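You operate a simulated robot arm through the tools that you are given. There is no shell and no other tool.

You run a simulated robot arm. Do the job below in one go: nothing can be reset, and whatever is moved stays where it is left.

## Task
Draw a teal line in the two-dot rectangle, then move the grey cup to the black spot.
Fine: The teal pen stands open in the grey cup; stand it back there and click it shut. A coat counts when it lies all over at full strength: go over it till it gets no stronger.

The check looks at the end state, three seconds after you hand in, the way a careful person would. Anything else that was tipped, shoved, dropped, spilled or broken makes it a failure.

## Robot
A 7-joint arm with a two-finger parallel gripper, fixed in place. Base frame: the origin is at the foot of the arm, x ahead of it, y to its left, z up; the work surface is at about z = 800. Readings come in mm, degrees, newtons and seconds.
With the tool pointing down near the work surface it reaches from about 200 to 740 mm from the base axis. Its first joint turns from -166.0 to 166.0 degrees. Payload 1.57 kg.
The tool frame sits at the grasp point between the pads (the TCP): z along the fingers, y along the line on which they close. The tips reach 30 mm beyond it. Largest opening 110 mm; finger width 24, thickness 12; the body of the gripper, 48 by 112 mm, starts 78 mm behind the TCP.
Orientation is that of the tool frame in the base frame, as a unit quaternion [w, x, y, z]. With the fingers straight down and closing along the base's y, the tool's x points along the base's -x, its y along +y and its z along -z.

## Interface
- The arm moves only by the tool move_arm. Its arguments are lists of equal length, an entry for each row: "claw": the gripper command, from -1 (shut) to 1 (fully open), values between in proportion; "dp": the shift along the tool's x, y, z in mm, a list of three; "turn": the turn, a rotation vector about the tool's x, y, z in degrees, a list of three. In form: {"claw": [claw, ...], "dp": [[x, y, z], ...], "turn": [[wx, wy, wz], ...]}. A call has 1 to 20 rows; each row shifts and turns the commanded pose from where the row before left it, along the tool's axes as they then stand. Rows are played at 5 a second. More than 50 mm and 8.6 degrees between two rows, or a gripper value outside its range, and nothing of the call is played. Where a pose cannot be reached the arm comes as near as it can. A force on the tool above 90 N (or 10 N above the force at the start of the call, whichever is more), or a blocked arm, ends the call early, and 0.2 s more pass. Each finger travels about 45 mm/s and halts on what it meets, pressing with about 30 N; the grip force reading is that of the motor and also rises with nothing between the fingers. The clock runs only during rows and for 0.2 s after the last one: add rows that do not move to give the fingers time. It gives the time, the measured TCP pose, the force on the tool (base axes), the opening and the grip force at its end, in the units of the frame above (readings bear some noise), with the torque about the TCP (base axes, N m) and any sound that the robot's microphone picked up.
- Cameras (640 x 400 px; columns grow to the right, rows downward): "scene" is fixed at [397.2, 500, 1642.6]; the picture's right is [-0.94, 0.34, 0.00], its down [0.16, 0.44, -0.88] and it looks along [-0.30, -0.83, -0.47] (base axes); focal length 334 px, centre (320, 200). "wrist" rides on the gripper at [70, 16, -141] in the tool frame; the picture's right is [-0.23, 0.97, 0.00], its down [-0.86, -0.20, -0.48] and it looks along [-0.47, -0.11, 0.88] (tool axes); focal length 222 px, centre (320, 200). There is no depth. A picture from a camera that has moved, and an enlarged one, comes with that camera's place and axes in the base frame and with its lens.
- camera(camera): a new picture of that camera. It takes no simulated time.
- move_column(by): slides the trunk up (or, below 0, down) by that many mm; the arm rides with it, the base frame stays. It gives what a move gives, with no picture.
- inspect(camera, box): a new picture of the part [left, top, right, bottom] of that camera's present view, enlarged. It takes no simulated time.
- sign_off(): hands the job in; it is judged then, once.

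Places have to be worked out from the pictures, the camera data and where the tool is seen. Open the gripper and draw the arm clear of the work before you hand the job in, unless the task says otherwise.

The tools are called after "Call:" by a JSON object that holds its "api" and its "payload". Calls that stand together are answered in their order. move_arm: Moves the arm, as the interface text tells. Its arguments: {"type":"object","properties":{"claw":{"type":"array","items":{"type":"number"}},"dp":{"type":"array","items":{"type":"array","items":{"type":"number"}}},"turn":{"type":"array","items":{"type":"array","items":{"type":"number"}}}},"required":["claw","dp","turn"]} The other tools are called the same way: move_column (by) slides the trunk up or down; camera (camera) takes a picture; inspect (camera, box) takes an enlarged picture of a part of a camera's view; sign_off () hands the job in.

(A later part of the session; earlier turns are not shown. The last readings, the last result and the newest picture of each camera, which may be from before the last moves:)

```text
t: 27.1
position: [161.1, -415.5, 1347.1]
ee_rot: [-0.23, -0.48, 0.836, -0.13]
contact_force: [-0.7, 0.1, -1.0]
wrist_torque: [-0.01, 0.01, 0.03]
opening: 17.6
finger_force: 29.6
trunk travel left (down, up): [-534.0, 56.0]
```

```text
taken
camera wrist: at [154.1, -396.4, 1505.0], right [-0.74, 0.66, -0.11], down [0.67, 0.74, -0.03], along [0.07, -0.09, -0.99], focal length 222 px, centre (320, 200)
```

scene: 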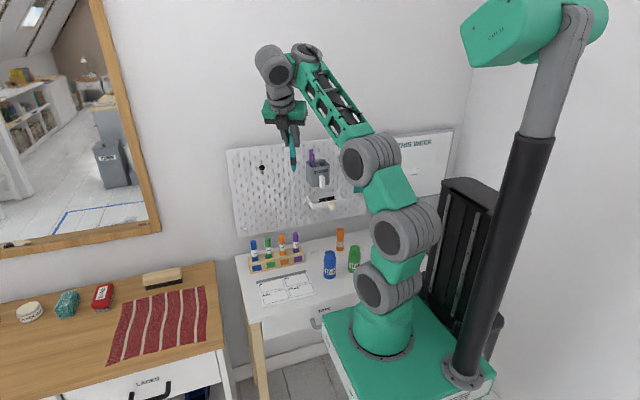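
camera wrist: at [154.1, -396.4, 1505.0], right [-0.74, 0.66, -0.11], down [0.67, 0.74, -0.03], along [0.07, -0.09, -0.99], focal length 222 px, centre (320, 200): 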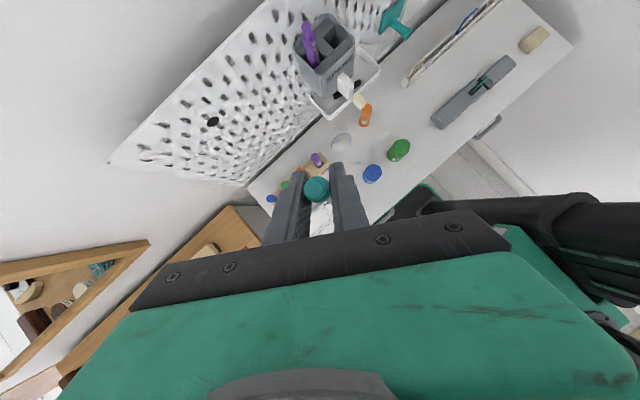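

The pose moved freely to (161,-416,1347). While here I zoom on the cup and black spot for later, then test how far the arm alone can lower.

Call:
{"api": "inspect", "payload": {"camera": "wrist", "box": [190, 0, 382, 120]}}

Call:
{"api": "inspect", "payload": {"camera": "wrist", "box": [190, 100, 238, 130]}}

Call:
{"api": "move_arm", "payload": {"claw": [-1, -1, -1, -1], "dp": [[-15.3, 0, 25.8], [-15.3, 0, 25.8], [-15.3, 0, 25.8], [-15.3, 0, 25.8]], "turn": [[0, 0, 0], [0, 0, 0], [0, 0, 0], [0, 0, 0]]}}

```text
3.33 times, centred on (286, 60) of wrist
camera zoom: at [154.1, -396.4, 1505.0], right [-0.74, 0.66, -0.11], down [0.67, 0.74, -0.03], along [0.07, -0.09, -0.99], focal length 740 px, centre (433, 667)
```

zoom: 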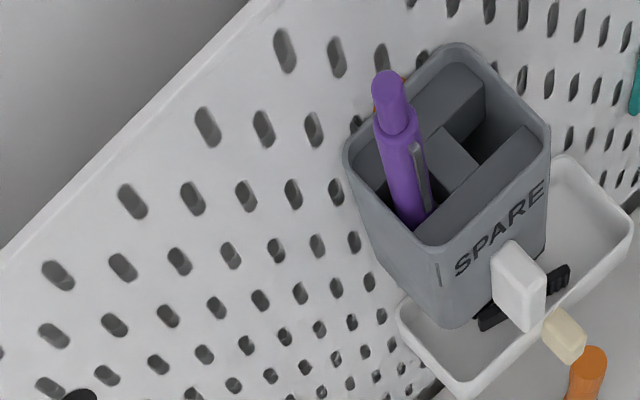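

```text
13.33 times, centred on (214, 115) of wrist
camera zoom: at [154.1, -396.4, 1505.0], right [-0.74, 0.66, -0.11], down [0.67, 0.74, -0.03], along [0.07, -0.09, -0.99], focal length 2962 px, centre (1733, 1333)
```

zoom: 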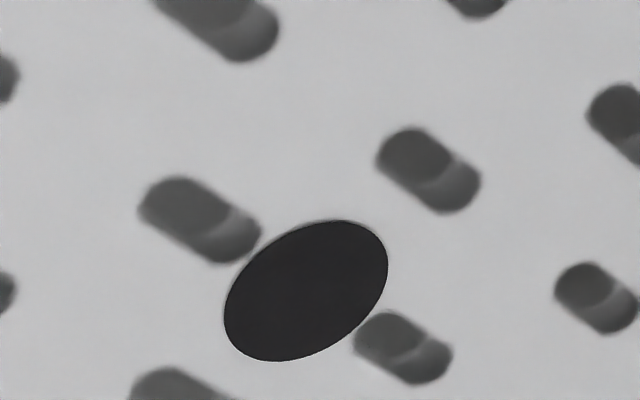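

```text
t: 28.1
position: [163.6, -405.4, 1244.1]
ee_rot: [-0.228, -0.48, 0.838, -0.127]
contact_force: [0.2, 0.4, -1.8]
wrist_torque: [-0.02, -0.04, 0.0]
opening: 17.6
finger_force: 30.1
out of reach, approached as far as the arm can: row 4
trunk travel left (down, up): [-534.0, 56.0]
```

The arm reaches down to about z≈1244 at this trunk height. I check the arm's posture relative to the desk edge.

Call:
{"api": "camera", "payload": {"camera": "scene"}}

Call:
{"api": "camera", "payload": {"camera": "wrist"}}

```text
taken
```

scene: 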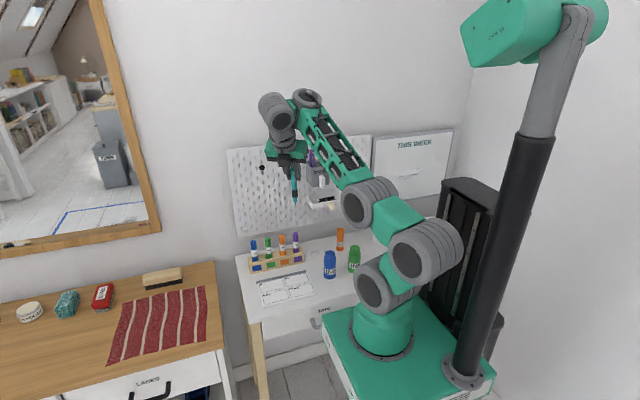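

```text
taken
camera wrist: at [156.7, -386.0, 1402.2], right [-0.74, 0.66, -0.11], down [0.67, 0.74, -0.02], along [0.07, -0.09, -0.99], focal length 222 px, centre (320, 200)
```

wrist: 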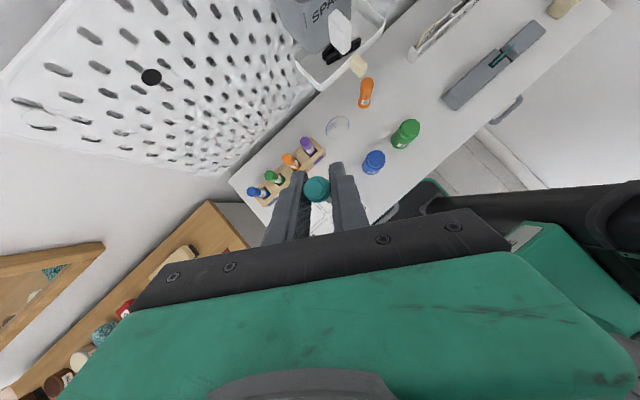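

The elbow stays well on the robot's side of the desk edge, so lowering the trunk is safe. I lower it by 200 mm and look again.

Call:
{"api": "move_column", "payload": {"by": -200}}

Call:
{"api": "camera", "payload": {"camera": "scene"}}

Call:
{"api": "inspect", "payload": {"camera": "scene", "box": [240, 215, 368, 315]}}

Call:
{"api": "camera", "payload": {"camera": "wrist"}}

```text
t: 30.3
position: [164.1, -403.7, 1043.9]
ee_rot: [-0.229, -0.48, 0.838, -0.127]
contact_force: [0.8, -0.2, 0.5]
wrist_torque: [-0.01, 0.04, 0.01]
opening: 17.4
finger_force: 29.8
trunk travel left (down, up): [-334.0, 256.0]
```

```text
taken
```

scene: 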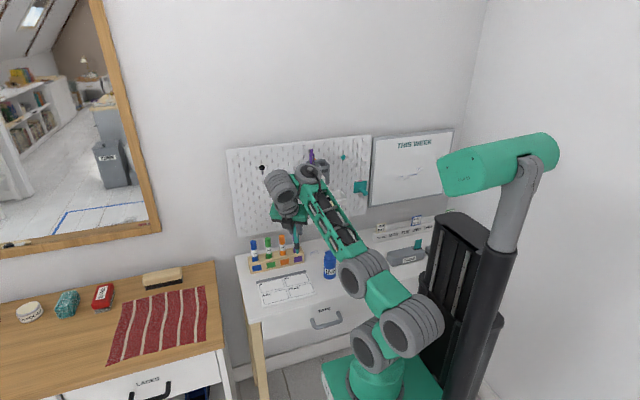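

```text
4.00 times, centred on (304, 265) of scene
camera zoom: at [397.2, 500.0, 1642.6], right [-0.94, 0.34, 0.0], down [0.16, 0.44, -0.88], along [-0.3, -0.83, -0.47], focal length 1336 px, centre (384, -60)
```

zoom: 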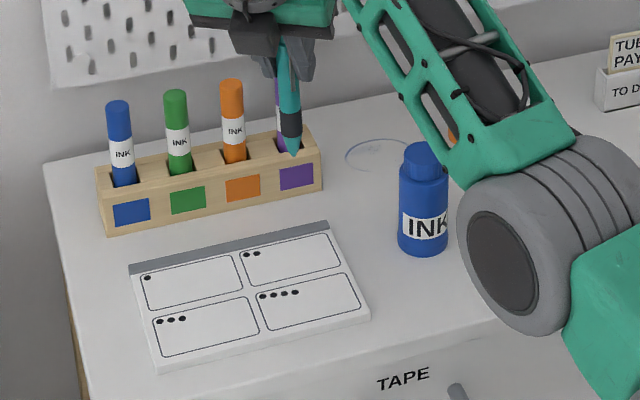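

```text
taken
camera wrist: at [156.8, -386.5, 1202.0], right [-0.74, 0.66, -0.11], down [0.67, 0.74, -0.02], along [0.07, -0.09, -0.99], focal length 222 px, centre (320, 200)
```

wrist: 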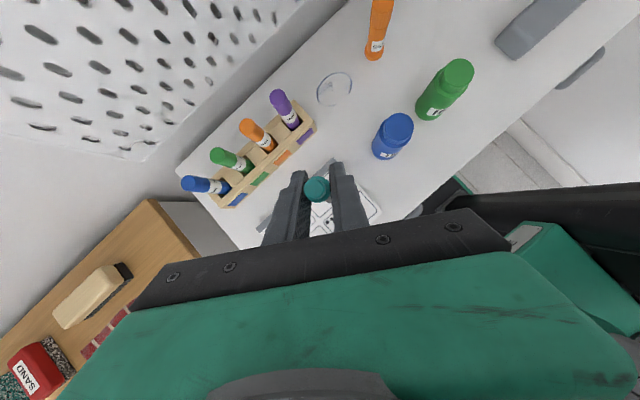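

Clear so far; the pen tip hovers around z≈934. I zoom the wrist view to locate the two-dot rectangle past the fingers.

Call:
{"api": "inspect", "payload": {"camera": "wrist", "box": [256, 160, 400, 250]}}

Call:
{"api": "inspect", "payload": {"camera": "scene", "box": [264, 224, 344, 314]}}

```text
4.44 times, centred on (328, 205) of wrist
camera zoom: at [156.8, -386.5, 1202.0], right [-0.74, 0.66, -0.11], down [0.67, 0.74, -0.02], along [0.07, -0.09, -0.99], focal length 987 px, centre (284, 178)
```

zoom: 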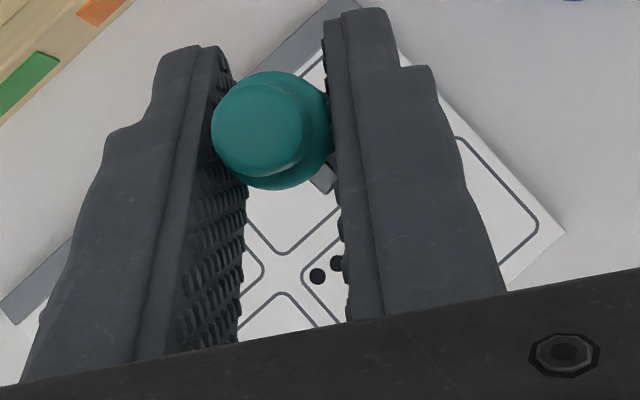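

```text
4.44 times, centred on (304, 269) of scene
camera zoom: at [397.2, 500.0, 1642.6], right [-0.94, 0.34, 0.0], down [0.16, 0.44, -0.88], along [-0.3, -0.83, -0.47], focal length 1485 px, centre (391, -107)
```

zoom: 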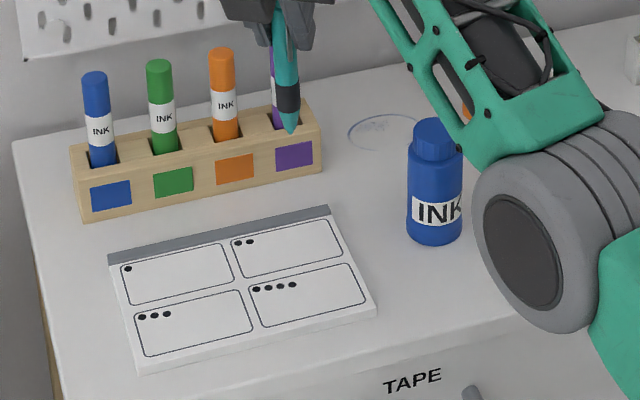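

From both views the sheet's centre crossing is near (206,-399) and the two-dot rectangle spans about x 111..202, y -449..-405. I raise the arm 60 mm relative to the trunk (for downward margin), shift over the rectangle, then lower the trunk 165 mm.

Call:
{"api": "move_arm", "payload": {"claw": [-1, -1, -1], "dp": [[18.9, 4.2, -12], [18.9, 4.2, -12], [18.9, 4.2, -12]], "turn": [[0, 0, 0], [0, 0, 0], [0, 0, 0]]}}

Call:
{"api": "move_column", "payload": {"by": -165}}

Call:
{"api": "camera", "payload": {"camera": "scene"}}

Call:
{"api": "inspect", "payload": {"camera": "scene", "box": [256, 240, 336, 310]}}

Call:
{"api": "inspect", "payload": {"camera": "wrist", "box": [240, 140, 432, 260]}}

```text
t: 31.1
position: [136.8, -425.6, 1101.9]
ee_rot: [-0.228, -0.48, 0.838, -0.126]
contact_force: [-0.3, 0.7, 0.3]
wrist_torque: [0.01, -0.01, 0.01]
opening: 17.5
finger_force: 30.0
trunk travel left (down, up): [-334.0, 256.0]
```

```text
t: 33.0
position: [139.0, -426.2, 937.8]
ee_rot: [-0.229, -0.479, 0.838, -0.126]
contact_force: [-0.3, -0.1, -0.2]
wrist_torque: [0.03, 0.01, 0.0]
opening: 17.4
finger_force: 29.9
trunk travel left (down, up): [-169.0, 421.0]
```

```text
taken
```

scene: 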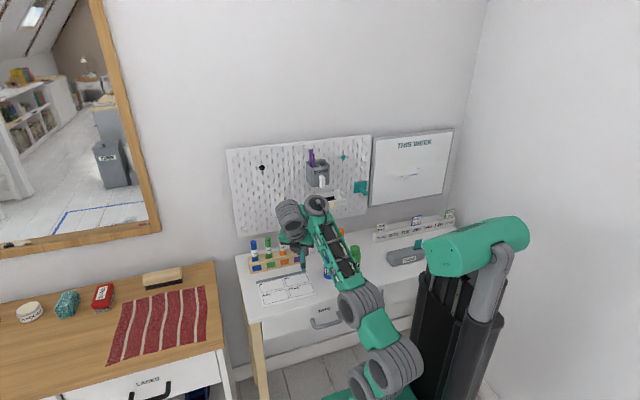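

```text
5.71 times, centred on (296, 275) of scene
camera zoom: at [397.2, 500.0, 1642.6], right [-0.94, 0.34, 0.0], down [0.16, 0.44, -0.88], along [-0.3, -0.83, -0.47], focal length 1909 px, centre (457, -229)
```

zoom: 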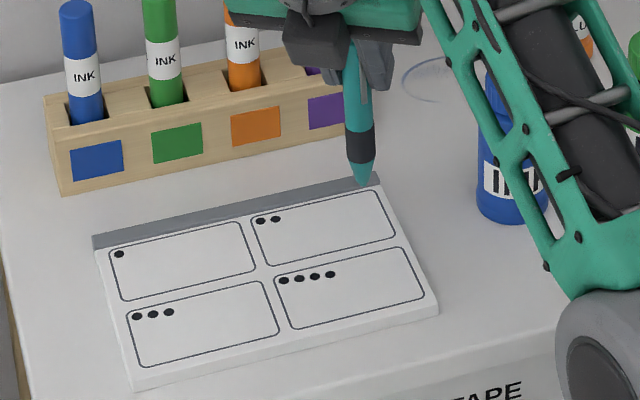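

```text
3.33 times, centred on (336, 200) of wrist
camera zoom: at [130.7, -406.9, 1096.0], right [-0.74, 0.66, -0.11], down [0.67, 0.74, -0.02], along [0.07, -0.09, -0.99], focal length 740 px, centre (267, 200)
```

zoom: 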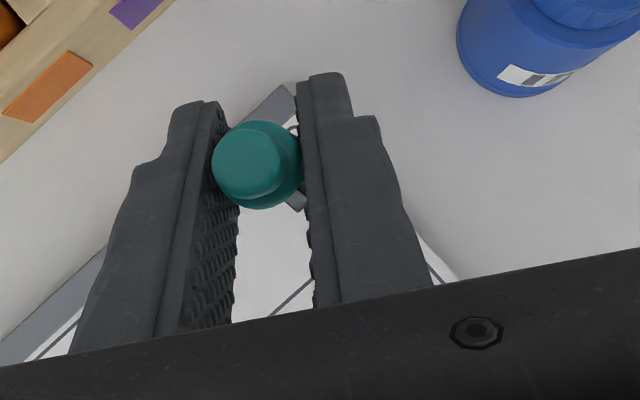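

The tip is near (135,-426) at z≈829, over the right part of the two-dot rectangle. I lower 16 mm, then feel for the paper in small steps.

Call:
{"api": "move_arm", "payload": {"claw": [-1, -1, -1], "dp": [[-4.08, 0, 6.88], [-4.08, 0, 6.88], [0, 0, 0]], "turn": [[0, 0, 0], [0, 0, 0], [0, 0, 0]]}}

Call:
{"api": "inspect", "payload": {"camera": "scene", "box": [280, 250, 328, 290]}}

```text
t: 33.8
position: [137.9, -424.4, 922.4]
ee_rot: [-0.229, -0.48, 0.838, -0.127]
contact_force: [-0.4, 0.3, -0.7]
wrist_torque: [0.0, 0.01, -0.01]
opening: 17.5
finger_force: 30.4
trunk travel left (down, up): [-169.0, 421.0]
```

```text
10.00 times, centred on (304, 270) of scene
camera zoom: at [397.2, 500.0, 1642.6], right [-0.94, 0.34, 0.0], down [0.16, 0.44, -0.88], along [-0.3, -0.83, -0.47], focal length 3341 px, centre (480, -500)
```

zoom: 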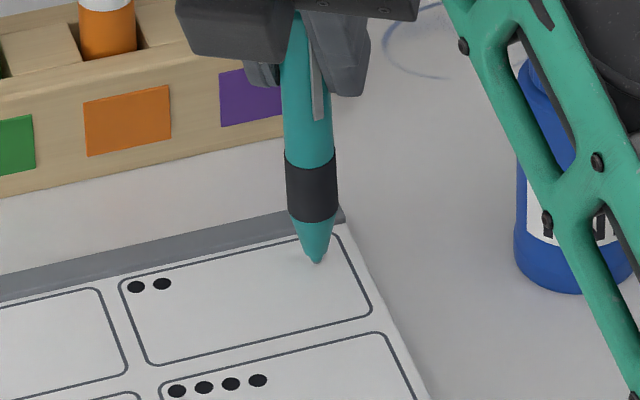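

The tip hovers roughly 8-10 mm above the paper inside the rectangle. I go down in small steps, reading the force.

Call:
{"api": "move_arm", "payload": {"claw": [-1, -1], "dp": [[-2.04, 0, 3.44], [0, 0, 0]], "turn": [[0, 0, 0], [0, 0, 0]]}}

Call:
{"api": "move_arm", "payload": {"claw": [-1, -1], "dp": [[-1.02, 0, 1.72], [0, 0, 0]], "turn": [[0, 0, 0], [0, 0, 0]]}}

Call:
{"api": "inspect", "payload": {"camera": "scene", "box": [288, 260, 328, 290]}}

```text
t: 34.4
position: [138.5, -424.6, 919.8]
ee_rot: [-0.229, -0.48, 0.837, -0.127]
contact_force: [-0.3, -1.4, 3.5]
wrist_torque: [-0.05, 0.05, 0.01]
opening: 17.5
finger_force: 30.1
trunk travel left (down, up): [-169.0, 421.0]
```

```text
t: 35.0
position: [138.5, -425.2, 915.9]
ee_rot: [-0.229, -0.479, 0.838, -0.127]
contact_force: [1.8, 0.3, 4.3]
wrist_torque: [-0.01, -0.14, 0.0]
opening: 17.4
finger_force: 30.7
trunk travel left (down, up): [-169.0, 421.0]
```

```text
13.33 times, centred on (308, 275) of scene
camera zoom: at [397.2, 500.0, 1642.6], right [-0.94, 0.34, 0.0], down [0.16, 0.44, -0.88], along [-0.3, -0.83, -0.47], focal length 4455 px, centre (480, -800)
```

zoom: 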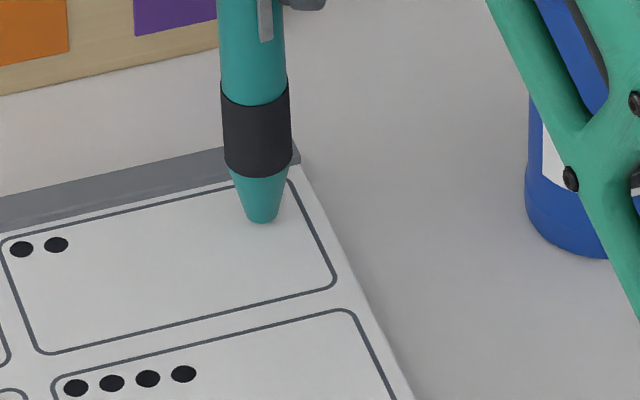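

Contact is made at about 4 N. I draw the first 15 mm along +x and check the mark and force.

Call:
{"api": "move_arm", "payload": {"claw": [-1, -1, -1, -1, -1], "dp": [[-1.31, -2.588, -0.785], [-1.31, -2.588, -0.785], [-1.31, -2.588, -0.785], [-1.31, -2.588, -0.785], [-1.31, -2.588, -0.785]], "turn": [[0, 0, 0], [0, 0, 0], [0, 0, 0], [0, 0, 0], [0, 0, 0]]}}

Call:
{"api": "inspect", "payload": {"camera": "scene", "box": [288, 260, 328, 290]}}

```text
t: 36.2
position: [152.2, -425.1, 916.1]
ee_rot: [-0.229, -0.48, 0.838, -0.126]
contact_force: [-2.0, 0.6, 3.9]
wrist_torque: [-0.03, 0.24, 0.0]
opening: 17.1
finger_force: 30.4
trunk travel left (down, up): [-169.0, 421.0]
```

```text
13.33 times, centred on (308, 275) of scene
camera zoom: at [397.2, 500.0, 1642.6], right [-0.94, 0.34, 0.0], down [0.16, 0.44, -0.88], along [-0.3, -0.83, -0.47], focal length 4455 px, centre (480, -800)
```

zoom: 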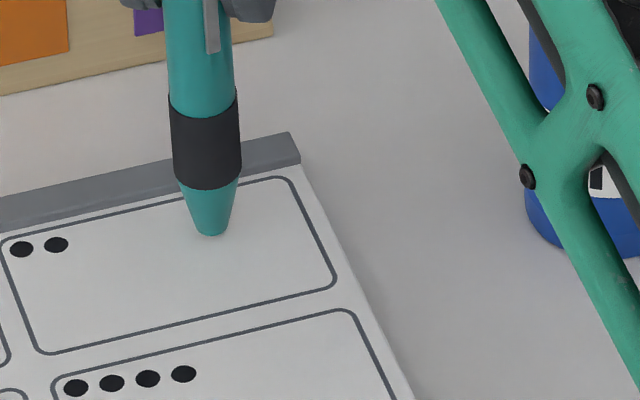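

No obvious mark yet. I zoom harder on the tip and the stroke.

Call:
{"api": "inspect", "payload": {"camera": "scene", "box": [296, 270, 312, 280]}}

Call:
{"api": "inspect", "payload": {"camera": "wrist", "box": [288, 160, 352, 200]}}

```text
16.00 times, centred on (304, 275) of scene
camera zoom: at [397.2, 500.0, 1642.6], right [-0.94, 0.34, 0.0], down [0.16, 0.44, -0.88], along [-0.3, -0.83, -0.47], focal length 5346 px, centre (576, -1000)
```

zoom: 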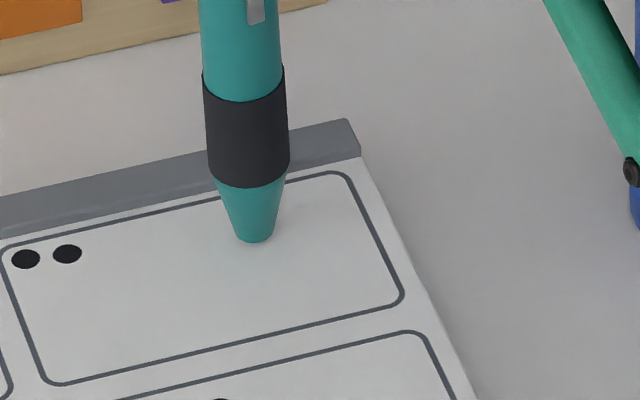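

```text
10.00 times, centred on (320, 180) of wrist
camera zoom: at [145.5, -406.2, 1074.7], right [-0.74, 0.66, -0.11], down [0.67, 0.74, -0.02], along [0.07, -0.09, -0.99], focal length 2221 px, centre (320, 400)
```

zoom: 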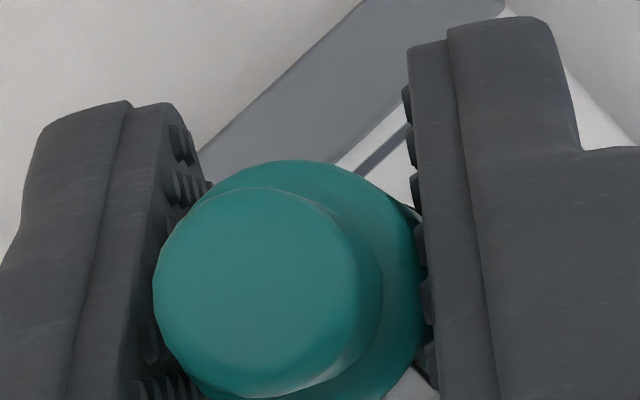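

The nib seems hidden and there is no stroke. I lift 8 mm to see the nib.

Call:
{"api": "move_arm", "payload": {"claw": [-1, -1, -1], "dp": [[2.05, 0, -3.45], [2.05, 0, -3.45], [0, 0, 0]], "turn": [[0, 0, 0], [0, 0, 0], [0, 0, 0]]}}

Call:
{"api": "inspect", "payload": {"camera": "scene", "box": [292, 260, 316, 275]}}

```text
t: 37.0
position: [152.5, -423.9, 924.5]
ee_rot: [-0.228, -0.479, 0.838, -0.125]
contact_force: [0.0, -0.1, 0.0]
wrist_torque: [-0.01, -0.01, -0.01]
opening: 17.4
finger_force: 29.6
trunk travel left (down, up): [-169.0, 421.0]
```

```text
16.00 times, centred on (304, 268) of scene
camera zoom: at [397.2, 500.0, 1642.6], right [-0.94, 0.34, 0.0], down [0.16, 0.44, -0.88], along [-0.3, -0.83, -0.47], focal length 5346 px, centre (576, -880)
```

zoom: 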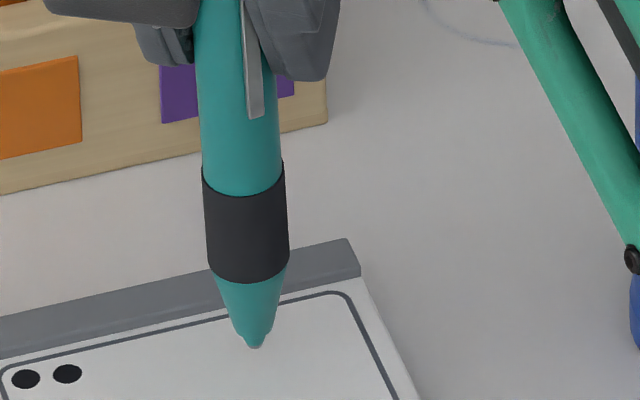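

The nib sticks out about 3 mm, springs in under pressure, and left no mark when pushed fully in. I try again with a much lighter touch, lowering in 1 mm steps.

Call:
{"api": "move_arm", "payload": {"claw": [-1, -1, -1], "dp": [[-1.53, 0, 2.58], [0, 0, 0], [0, 0, 0]], "turn": [[0, 0, 0], [0, 0, 0], [0, 0, 0]]}}

Call:
{"api": "inspect", "payload": {"camera": "scene", "box": [292, 264, 316, 279]}}

```text
t: 37.8
position: [153.0, -425.0, 920.7]
ee_rot: [-0.229, -0.48, 0.837, -0.127]
contact_force: [-0.6, 0.0, -0.8]
wrist_torque: [-0.01, -0.02, 0.04]
opening: 17.6
finger_force: 30.6
trunk travel left (down, up): [-169.0, 421.0]
```

```text
16.00 times, centred on (304, 272) of scene
camera zoom: at [397.2, 500.0, 1642.6], right [-0.94, 0.34, 0.0], down [0.16, 0.44, -0.88], along [-0.3, -0.83, -0.47], focal length 5346 px, centre (576, -944)
```

zoom: 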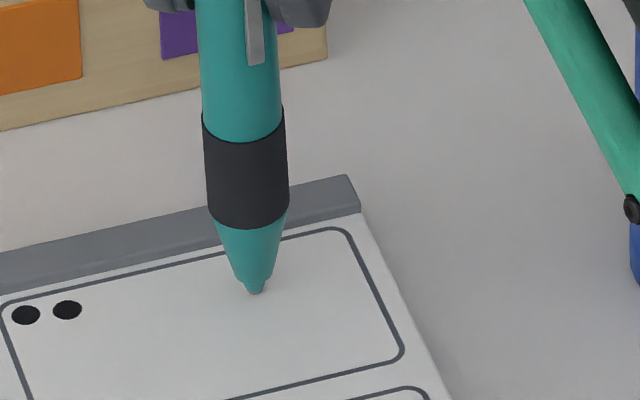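

Not touching yet by the force reading. I continue in 1 mm steps.

Call:
{"api": "move_arm", "payload": {"claw": [-1, -1], "dp": [[-0.51, 0, 0.86], [0, 0, 0]], "turn": [[0, 0, 0], [0, 0, 0]]}}

Call:
{"api": "move_arm", "payload": {"claw": [-1, -1], "dp": [[-0.51, 0, 0.86], [0, 0, 0]], "turn": [[0, 0, 0], [0, 0, 0]]}}

Call:
{"api": "inspect", "payload": {"camera": "scene", "box": [292, 264, 316, 279]}}

```text
t: 38.4
position: [152.2, -423.8, 921.3]
ee_rot: [-0.228, -0.479, 0.838, -0.128]
contact_force: [1.1, 0.1, 2.0]
wrist_torque: [-0.02, -0.05, -0.01]
opening: 17.8
finger_force: 30.2
trunk travel left (down, up): [-169.0, 421.0]
```

```text
t: 39.0
position: [151.3, -424.2, 919.0]
ee_rot: [-0.229, -0.479, 0.838, -0.127]
contact_force: [-0.2, -0.3, 3.6]
wrist_torque: [-0.02, 0.06, 0.02]
opening: 17.4
finger_force: 30.2
trunk travel left (down, up): [-169.0, 421.0]
```

```text
16.00 times, centred on (304, 272) of scene
camera zoom: at [397.2, 500.0, 1642.6], right [-0.94, 0.34, 0.0], down [0.16, 0.44, -0.88], along [-0.3, -0.83, -0.47], focal length 5346 px, centre (576, -944)
```

zoom: 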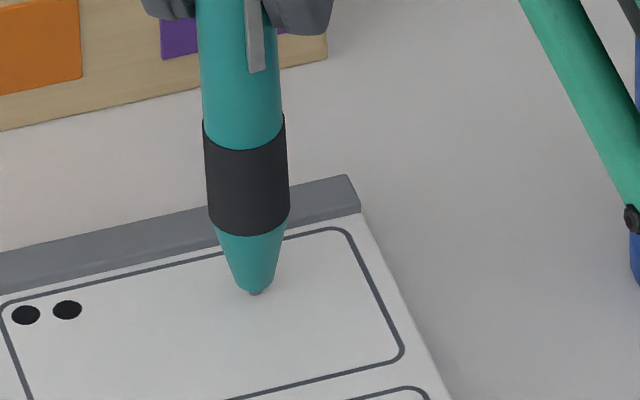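

Light contact at about 3.6 N with the nib partly out. I stroke back 12 mm toward -x and look for a mark.

Call:
{"api": "move_arm", "payload": {"claw": [-1, -1, -1, -1, -1], "dp": [[1.31, 2.588, 0.785], [1.31, 2.588, 0.785], [1.31, 2.588, 0.785], [1.31, 2.588, 0.785], [0, 0, 0]], "turn": [[0, 0, 0], [0, 0, 0], [0, 0, 0], [0, 0, 0], [0, 0, 0]]}}

Call:
{"api": "inspect", "payload": {"camera": "scene", "box": [292, 264, 316, 279]}}

```text
t: 40.2
position: [141.2, -424.9, 918.2]
ee_rot: [-0.229, -0.48, 0.838, -0.127]
contact_force: [2.0, -0.5, 3.4]
wrist_torque: [0.0, -0.2, 0.01]
opening: 17.1
finger_force: 30.5
trunk travel left (down, up): [-169.0, 421.0]
```

```text
16.00 times, centred on (304, 272) of scene
camera zoom: at [397.2, 500.0, 1642.6], right [-0.94, 0.34, 0.0], down [0.16, 0.44, -0.88], along [-0.3, -0.83, -0.47], focal length 5346 px, centre (576, -944)
```

zoom: 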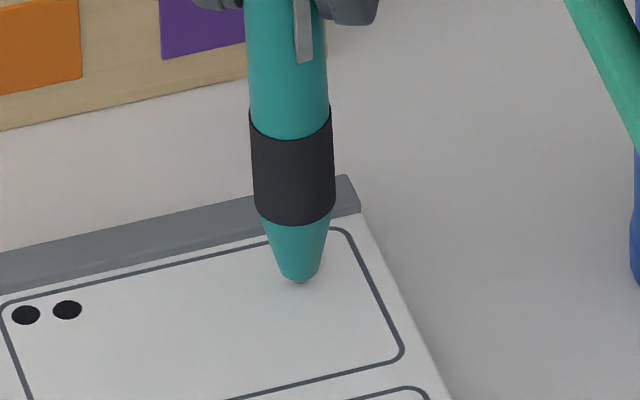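

Still nothing visible. I lift the pen 25 mm and look carefully at both the paper and the nib.

Call:
{"api": "move_arm", "payload": {"claw": [-1, -1, -1], "dp": [[6.4, 0, -10.8], [6.4, 0, -10.8], [0, 0, 0]], "turn": [[0, 0, 0], [0, 0, 0], [0, 0, 0]]}}

Call:
{"api": "inspect", "payload": {"camera": "scene", "box": [288, 264, 320, 284]}}

Call:
{"api": "inspect", "payload": {"camera": "scene", "box": [292, 252, 316, 267]}}

Call:
{"api": "inspect", "payload": {"camera": "wrist", "box": [280, 150, 400, 225]}}

```text
t: 41.0
position: [141.1, -424.7, 942.7]
ee_rot: [-0.229, -0.479, 0.838, -0.127]
contact_force: [0.2, 0.6, -0.8]
wrist_torque: [0.0, 0.0, -0.01]
opening: 17.5
finger_force: 30.4
trunk travel left (down, up): [-169.0, 421.0]
```

```text
16.00 times, centred on (304, 274) of scene
camera zoom: at [397.2, 500.0, 1642.6], right [-0.94, 0.34, 0.0], down [0.16, 0.44, -0.88], along [-0.3, -0.83, -0.47], focal length 5346 px, centre (576, -984)
```

zoom: 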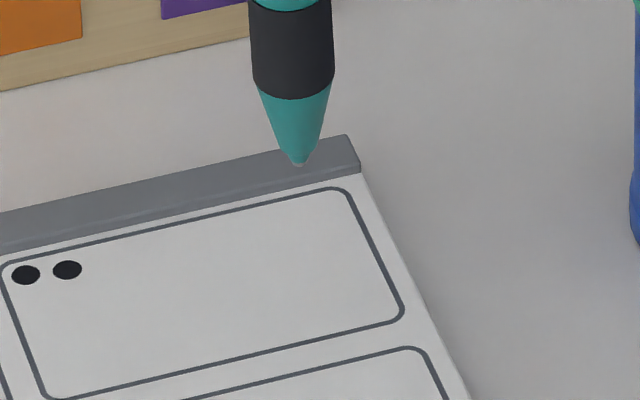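

```text
16.00 times, centred on (304, 260) of scene
camera zoom: at [397.2, 500.0, 1642.6], right [-0.94, 0.34, 0.0], down [0.16, 0.44, -0.88], along [-0.3, -0.83, -0.47], focal length 5346 px, centre (576, -752)
```

zoom: 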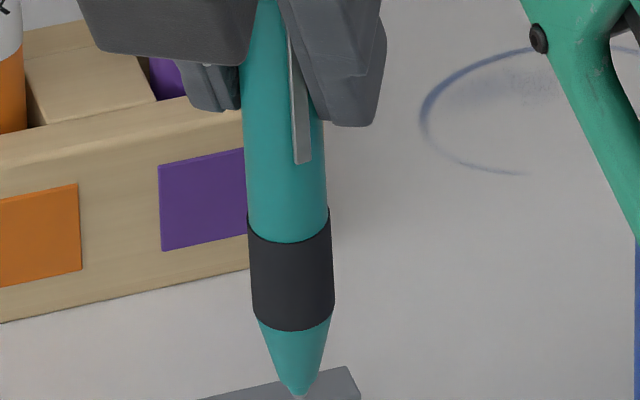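

```text
5.33 times, centred on (340, 188) of wrist
camera zoom: at [133.9, -407.0, 1101.2], right [-0.74, 0.66, -0.11], down [0.67, 0.74, -0.02], along [0.07, -0.09, -0.99], focal length 1185 px, centre (213, 267)
```

zoom: 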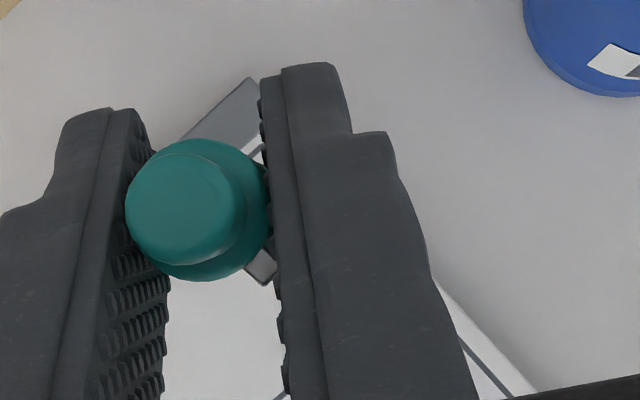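

No trace on the paper, and the pen has not slipped in the grip (tip still 110 mm below the grasp point). I try a slow stroke with a firm but modest press to see whether the ink builds up with time.

Call:
{"api": "move_arm", "payload": {"claw": [-1, -1, -1, -1, -1, -1, -1, -1, -1, -1, -1, -1, -1, -1, -1, -1, -1, -1], "dp": [[-6.4, 0, 10.8], [-6.4, 0, 10.8], [-0.51, 0, 0.86], [-0.655, -1.294, -0.393], [-0.655, -1.294, -0.393], [-0.655, -1.294, -0.393], [-0.655, -1.294, -0.393], [-0.655, -1.294, -0.393], [-0.655, -1.294, -0.393], [-0.655, -1.294, -0.393], [-0.655, -1.294, -0.393], [0.655, 1.294, 0.393], [0.655, 1.294, 0.393], [0.655, 1.294, 0.393], [0.655, 1.294, 0.393], [0.655, 1.294, 0.393], [0.655, 1.294, 0.393], [0.655, 1.294, 0.393]], "turn": [[0, 0, 0], [0, 0, 0], [0, 0, 0], [0, 0, 0], [0, 0, 0], [0, 0, 0], [0, 0, 0], [0, 0, 0], [0, 0, 0], [0, 0, 0], [0, 0, 0], [0, 0, 0], [0, 0, 0], [0, 0, 0], [0, 0, 0], [0, 0, 0], [0, 0, 0], [0, 0, 0]]}}

Call:
{"api": "inspect", "payload": {"camera": "scene", "box": [288, 264, 320, 284]}}

```text
t: 44.8
position: [143.2, -424.6, 917.6]
ee_rot: [-0.23, -0.479, 0.838, -0.126]
contact_force: [0.9, -0.6, 3.1]
wrist_torque: [-0.04, -0.21, 0.03]
opening: 17.3
finger_force: 29.7
trunk travel left (down, up): [-169.0, 421.0]
```

```text
16.00 times, centred on (304, 274) of scene
camera zoom: at [397.2, 500.0, 1642.6], right [-0.94, 0.34, 0.0], down [0.16, 0.44, -0.88], along [-0.3, -0.83, -0.47], focal length 5346 px, centre (576, -984)
```

zoom: 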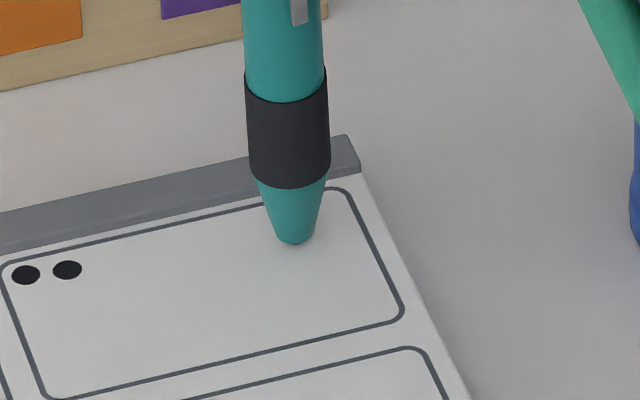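

Still no ink at about 3-4 N. I press a little deeper in steps to see how the contact force develops.

Call:
{"api": "move_arm", "payload": {"claw": [-1, -1], "dp": [[-1.02, 0, 1.72], [0, 0, 0]], "turn": [[0, 0, 0], [0, 0, 0]]}}

Call:
{"api": "move_arm", "payload": {"claw": [-1, -1], "dp": [[-0.51, 0, 0.86], [0, 0, 0]], "turn": [[0, 0, 0], [0, 0, 0]]}}

Call:
{"api": "move_arm", "payload": {"claw": [-1, -1], "dp": [[-0.51, 0, 0.86], [0, 0, 0]], "turn": [[0, 0, 0], [0, 0, 0]]}}

Call:
{"api": "inspect", "payload": {"camera": "scene", "box": [288, 264, 320, 284]}}

```text
t: 45.4
position: [141.8, -424.9, 914.4]
ee_rot: [-0.229, -0.479, 0.838, -0.126]
contact_force: [0.8, -0.8, 5.2]
wrist_torque: [-0.01, -0.11, 0.02]
opening: 17.5
finger_force: 30.0
trunk travel left (down, up): [-169.0, 421.0]
```

```text
t: 46.0
position: [142.8, -424.7, 915.9]
ee_rot: [-0.228, -0.48, 0.838, -0.126]
contact_force: [-0.4, 0.3, 5.1]
wrist_torque: [-0.03, -0.01, -0.03]
opening: 17.4
finger_force: 30.0
trunk travel left (down, up): [-169.0, 421.0]
```

```text
t: 46.6
position: [142.3, -425.3, 913.6]
ee_rot: [-0.229, -0.479, 0.838, -0.127]
contact_force: [0.2, -1.7, 12.9]
wrist_torque: [-0.16, 0.07, 0.01]
opening: 17.4
finger_force: 30.2
trunk travel left (down, up): [-169.0, 421.0]
```

```text
16.00 times, centred on (304, 274) of scene
camera zoom: at [397.2, 500.0, 1642.6], right [-0.94, 0.34, 0.0], down [0.16, 0.44, -0.88], along [-0.3, -0.83, -0.47], focal length 5346 px, centre (576, -984)
```

zoom: 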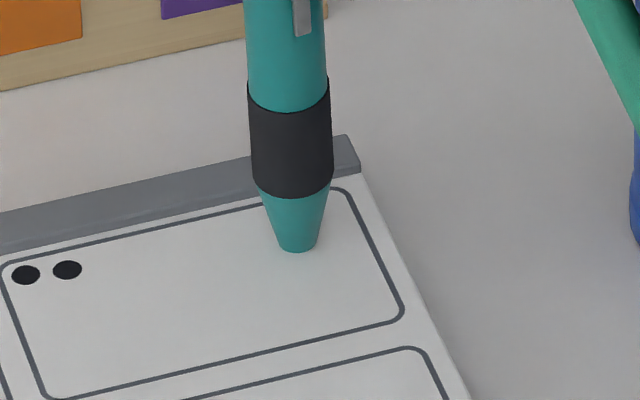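

The nib's spring bottoms out at around z≈914 (13 N). I try a short stroke with this firm press.

Call:
{"api": "move_arm", "payload": {"claw": [-1, -1, -1, -1, -1, -1], "dp": [[-0.873, -1.725, -0.523], [-0.873, -1.725, -0.523], [-0.873, -1.725, -0.523], [-0.873, -1.725, -0.523], [-0.873, -1.725, -0.523], [0, 0, 0]], "turn": [[0, 0, 0], [0, 0, 0], [0, 0, 0], [0, 0, 0], [0, 0, 0], [0, 0, 0]]}}

Call:
{"api": "inspect", "payload": {"camera": "scene", "box": [288, 264, 320, 284]}}

```text
t: 48.0
position: [151.9, -423.3, 913.7]
ee_rot: [-0.228, -0.48, 0.838, -0.128]
contact_force: [-5.1, 0.2, 16.3]
wrist_torque: [-0.01, 0.58, -0.05]
opening: 17.4
finger_force: 30.0
trunk travel left (down, up): [-169.0, 421.0]
```

```text
16.00 times, centred on (304, 274) of scene
camera zoom: at [397.2, 500.0, 1642.6], right [-0.94, 0.34, 0.0], down [0.16, 0.44, -0.88], along [-0.3, -0.83, -0.47], focal length 5346 px, centre (576, -984)
```

zoom: 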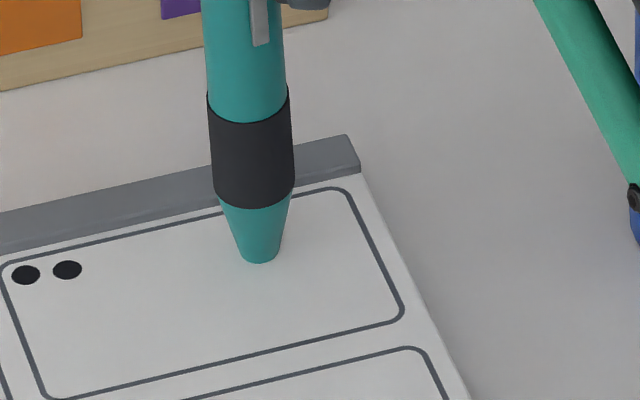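

No ink even so. I lift and move the hand aside to inspect the stroke area close up with the wrist camera.

Call:
{"api": "move_arm", "payload": {"claw": [-1, -1, -1, -1, -1], "dp": [[7.6, 0, -12.9], [7.6, 0, -12.9], [-22.3, 0.6, -13], [-22.3, 0.6, -13], [0, 0, 0]], "turn": [[0, 0, 0], [0, 0, 0], [0, 0, 0], [0, 0, 0], [0, 0, 0]]}}

Call:
{"api": "camera", "payload": {"camera": "wrist"}}

Call:
{"api": "inspect", "payload": {"camera": "scene", "box": [288, 262, 320, 282]}}

```text
t: 49.2
position: [176.3, -381.1, 943.6]
ee_rot: [-0.229, -0.48, 0.838, -0.126]
contact_force: [0.3, -0.1, 0.0]
wrist_torque: [0.0, -0.03, 0.0]
opening: 17.5
finger_force: 30.0
trunk travel left (down, up): [-169.0, 421.0]
```

```text
taken
camera wrist: at [169.2, -361.9, 1102.6], right [-0.74, 0.66, -0.11], down [0.67, 0.74, -0.02], along [0.07, -0.09, -0.99], focal length 222 px, centre (320, 200)
```

wrist: 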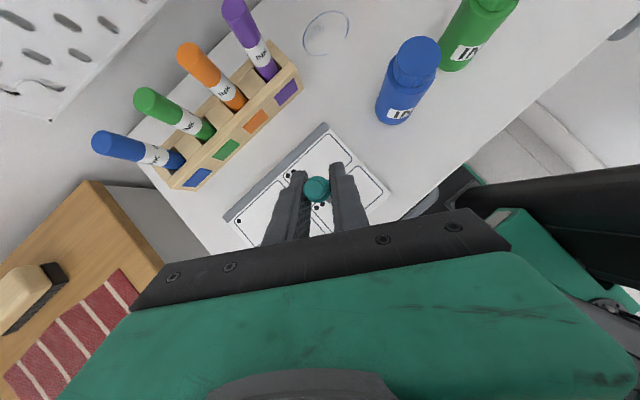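

```text
16.00 times, centred on (304, 272) of scene
camera zoom: at [397.2, 500.0, 1642.6], right [-0.94, 0.34, 0.0], down [0.16, 0.44, -0.88], along [-0.3, -0.83, -0.47], focal length 5346 px, centre (576, -952)
```

zoom: 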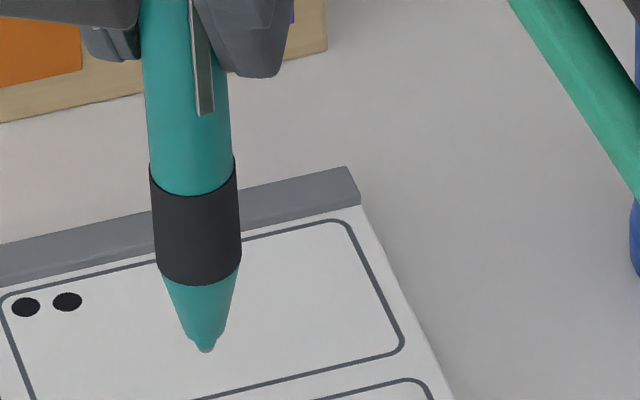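

Call:
{"api": "inspect", "payload": {"camera": "wrist", "box": [285, 120, 365, 170]}}

Call:
{"api": "inspect", "payload": {"camera": "scene", "box": [290, 274, 306, 284]}}

```text
8.00 times, centred on (325, 145) of wrist
camera zoom: at [169.2, -361.9, 1102.6], right [-0.74, 0.66, -0.11], down [0.67, 0.74, -0.02], along [0.07, -0.09, -0.99], focal length 1777 px, centre (280, 640)
```

zoom: 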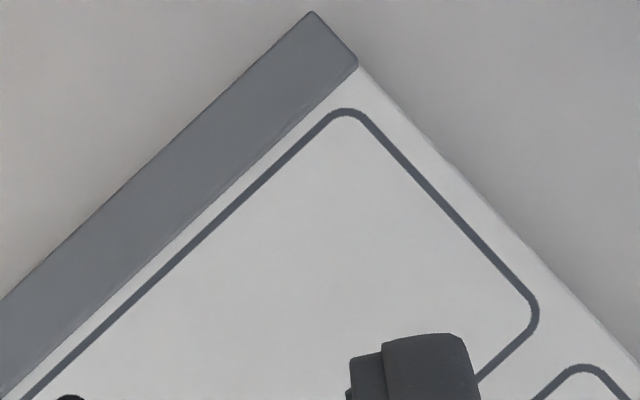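

```text
16.00 times, centred on (298, 279) of scene
camera zoom: at [397.2, 500.0, 1642.6], right [-0.94, 0.34, 0.0], down [0.16, 0.44, -0.88], along [-0.3, -0.83, -0.47], focal length 5346 px, centre (672, -1064)
```

zoom: 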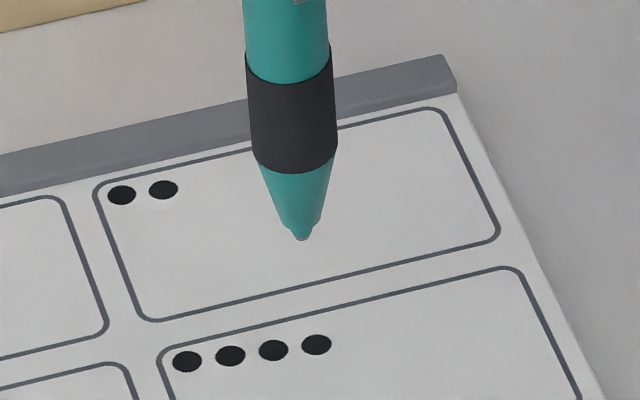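

The paper is clean and the nib is visibly out about 3 mm, springing in at about 3 N. Perhaps it must only be touched lightly with the nib fully out, so I go back and feel for contact in half-millimetre steps.

Call:
{"api": "move_arm", "payload": {"claw": [-1, -1, -1, -1, -1], "dp": [[23.9, 4.6, 14], [23.9, 4.6, 14], [-5.06, -0.07, 8.65], [-5.06, -0.07, 8.65], [0, 0, 0]], "turn": [[0, 0, 0], [0, 0, 0], [0, 0, 0], [0, 0, 0], [0, 0, 0]]}}

Call:
{"api": "move_arm", "payload": {"claw": [-1, -1], "dp": [[-0.51, 0, 0.86], [0, 0, 0]], "turn": [[0, 0, 0], [0, 0, 0]]}}

Call:
{"api": "move_arm", "payload": {"claw": [-1, -1], "dp": [[-0.25, 0, 0.43], [0, 0, 0]], "turn": [[0, 0, 0], [0, 0, 0]]}}

```text
t: 50.4
position: [141.0, -423.5, 923.0]
ee_rot: [-0.229, -0.48, 0.837, -0.127]
contact_force: [0.1, -0.2, -1.0]
wrist_torque: [0.01, -0.01, 0.01]
opening: 17.5
finger_force: 29.8
trunk travel left (down, up): [-169.0, 421.0]
```

```text
t: 51.0
position: [141.0, -424.3, 922.8]
ee_rot: [-0.229, -0.479, 0.838, -0.126]
contact_force: [-0.6, -0.1, -0.1]
wrist_torque: [0.04, -0.01, 0.0]
opening: 17.4
finger_force: 30.1
trunk travel left (down, up): [-169.0, 421.0]
```

```text
t: 51.6
position: [139.5, -424.1, 921.4]
ee_rot: [-0.228, -0.48, 0.838, -0.126]
contact_force: [0.0, -0.4, -0.8]
wrist_torque: [-0.03, -0.03, 0.04]
opening: 17.5
finger_force: 30.3
trunk travel left (down, up): [-169.0, 421.0]
```

I sweep back and forth a few millimetres while descending very slowly through the contact zone, so every contact level gets tried.

Call:
{"api": "move_arm", "payload": {"claw": [-1, -1, -1, -1, -1, -1, -1, -1, -1, -1, -1, -1, -1, -1, -1, -1, -1, -1, -1, -1], "dp": [[-1.386, -2.589, -0.655], [-1.386, -2.589, -0.655], [-1.386, -2.589, -0.655], [-1.386, -2.589, -0.655], [1.234, 2.587, 0.915], [1.234, 2.587, 0.915], [1.234, 2.587, 0.915], [1.234, 2.587, 0.915], [-1.386, -2.589, -0.655], [-1.386, -2.589, -0.655], [-1.386, -2.589, -0.655], [-1.386, -2.589, -0.655], [1.234, 2.587, 0.915], [1.234, 2.587, 0.915], [1.234, 2.587, 0.915], [1.234, 2.587, 0.915], [-1.386, -2.589, -0.655], [-1.386, -2.589, -0.655], [-1.386, -2.589, -0.655], [-1.386, -2.589, -0.655]], "turn": [[0, 0, 0], [0, 0, 0], [0, 0, 0], [0, 0, 0], [0, 0, 0], [0, 0, 0], [0, 0, 0], [0, 0, 0], [0, 0, 0], [0, 0, 0], [0, 0, 0], [0, 0, 0], [0, 0, 0], [0, 0, 0], [0, 0, 0], [0, 0, 0], [0, 0, 0], [0, 0, 0], [0, 0, 0], [0, 0, 0]]}}

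Call:
{"api": "inspect", "payload": {"camera": "scene", "box": [288, 264, 320, 284]}}

```text
t: 55.8
position: [154.0, -422.4, 920.4]
ee_rot: [-0.228, -0.48, 0.838, -0.126]
contact_force: [-0.5, 0.2, 2.1]
wrist_torque: [-0.01, 0.15, 0.0]
opening: 17.7
finger_force: 30.2
trunk travel left (down, up): [-169.0, 421.0]
```

```text
16.00 times, centred on (304, 274) of scene
camera zoom: at [397.2, 500.0, 1642.6], right [-0.94, 0.34, 0.0], down [0.16, 0.44, -0.88], along [-0.3, -0.83, -0.47], focal length 5346 px, centre (576, -984)
```

zoom: 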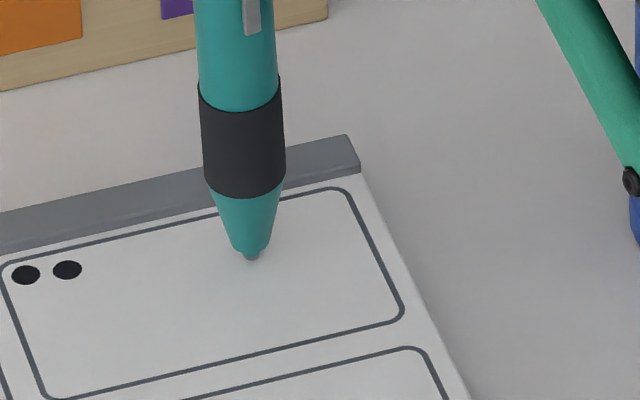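

Still nothing. Before drawing conclusions I go over one short segment many times at a medium press (about 3 N) and then check for any build-up.

Call:
{"api": "move_arm", "payload": {"claw": [-1, -1, -1, -1, -1, -1, -1, -1, -1, -1, -1, -1, -1, -1, -1, -1, -1, -1, -1, -1], "dp": [[-0.51, 0, 0.86], [-2.18, -4.31, -1.31], [-2.18, -4.31, -1.31], [2.18, 4.31, 1.31], [2.18, 4.31, 1.31], [-2.18, -4.31, -1.31], [-2.18, -4.31, -1.31], [2.18, 4.31, 1.31], [2.18, 4.31, 1.31], [-2.18, -4.31, -1.31], [-2.18, -4.31, -1.31], [2.18, 4.31, 1.31], [2.18, 4.31, 1.31], [-2.18, -4.31, -1.31], [-2.18, -4.31, -1.31], [2.18, 4.31, 1.31], [2.18, 4.31, 1.31], [-2.18, -4.31, -1.31], [-2.18, -4.31, -1.31], [7.6, 0, -12.9]], "turn": [[0, 0, 0], [0, 0, 0], [0, 0, 0], [0, 0, 0], [0, 0, 0], [0, 0, 0], [0, 0, 0], [0, 0, 0], [0, 0, 0], [0, 0, 0], [0, 0, 0], [0, 0, 0], [0, 0, 0], [0, 0, 0], [0, 0, 0], [0, 0, 0], [0, 0, 0], [0, 0, 0], [0, 0, 0], [0, 0, 0]]}}

Call:
{"api": "inspect", "payload": {"camera": "scene", "box": [288, 264, 320, 284]}}

```text
t: 60.0
position: [163.9, -422.5, 932.8]
ee_rot: [-0.228, -0.48, 0.838, -0.126]
contact_force: [0.2, 0.3, 0.2]
wrist_torque: [-0.02, 0.01, 0.03]
opening: 17.6
finger_force: 29.3
trunk travel left (down, up): [-169.0, 421.0]
```

```text
16.00 times, centred on (304, 274) of scene
camera zoom: at [397.2, 500.0, 1642.6], right [-0.94, 0.34, 0.0], down [0.16, 0.44, -0.88], along [-0.3, -0.83, -0.47], focal length 5346 px, centre (576, -984)
```

zoom: 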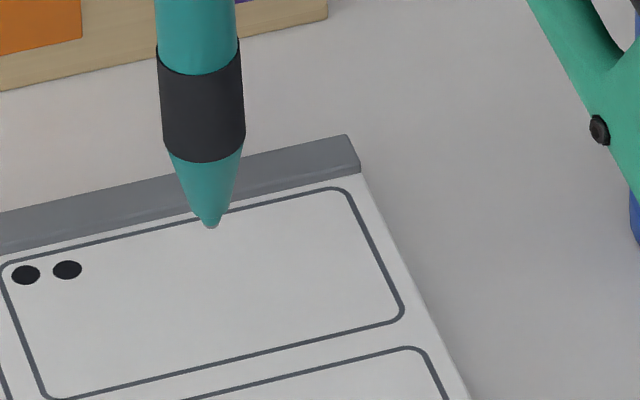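

No ink at all. I look around the rest of the bench for hints (what the teal items to the right are) now that the arm has cleared the view.

Call:
{"api": "inspect", "payload": {"camera": "scene", "box": [340, 120, 468, 200]}}

Call:
{"api": "inspect", "payload": {"camera": "scene", "box": [350, 190, 478, 270]}}

Call:
{"api": "inspect", "payload": {"camera": "scene", "box": [296, 140, 376, 215]}}

Call:
{"api": "inspect", "payload": {"camera": "wrist", "box": [285, 130, 365, 180]}}

```text
5.00 times, centred on (404, 160) of scene
camera zoom: at [397.2, 500.0, 1642.6], right [-0.94, 0.34, 0.0], down [0.16, 0.44, -0.88], along [-0.3, -0.83, -0.47], focal length 1670 px, centre (-100, 400)
```

zoom: 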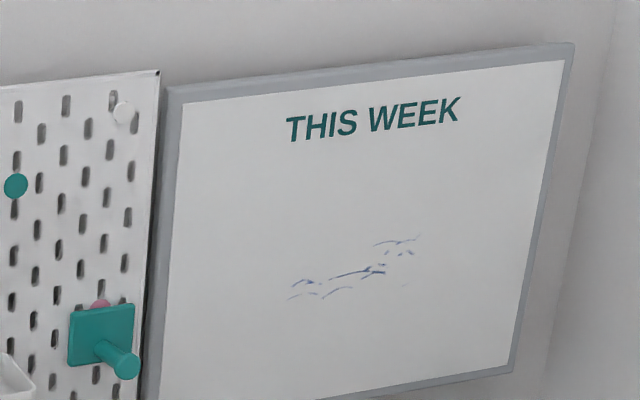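

```text
5.00 times, centred on (414, 230) of scene
camera zoom: at [397.2, 500.0, 1642.6], right [-0.94, 0.34, 0.0], down [0.16, 0.44, -0.88], along [-0.3, -0.83, -0.47], focal length 1670 px, centre (-150, 50)
```

zoom: 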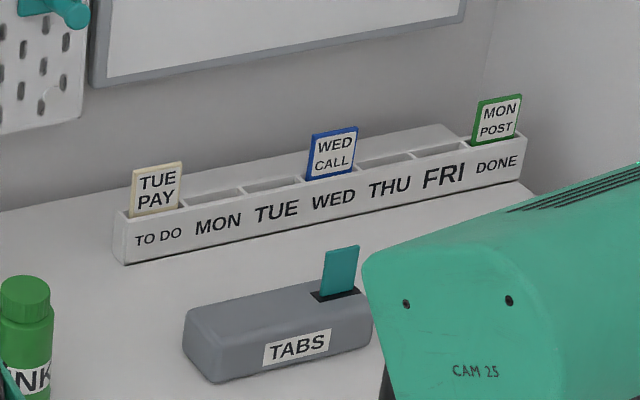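

```text
5.33 times, centred on (336, 178) of scene
camera zoom: at [397.2, 500.0, 1642.6], right [-0.94, 0.34, 0.0], down [0.16, 0.44, -0.88], along [-0.3, -0.83, -0.47], focal length 1782 px, centre (235, 320)
```

zoom: 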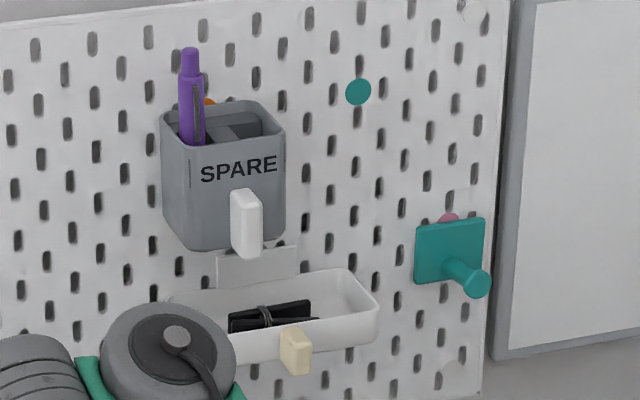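

```text
8.00 times, centred on (325, 155) of wrist
camera zoom: at [156.3, -404.6, 1090.7], right [-0.74, 0.66, -0.11], down [0.67, 0.74, -0.02], along [0.07, -0.08, -0.99], focal length 1777 px, centre (280, 560)
```

zoom: 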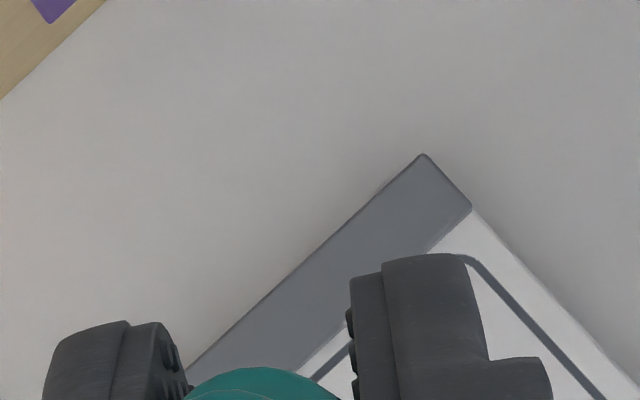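

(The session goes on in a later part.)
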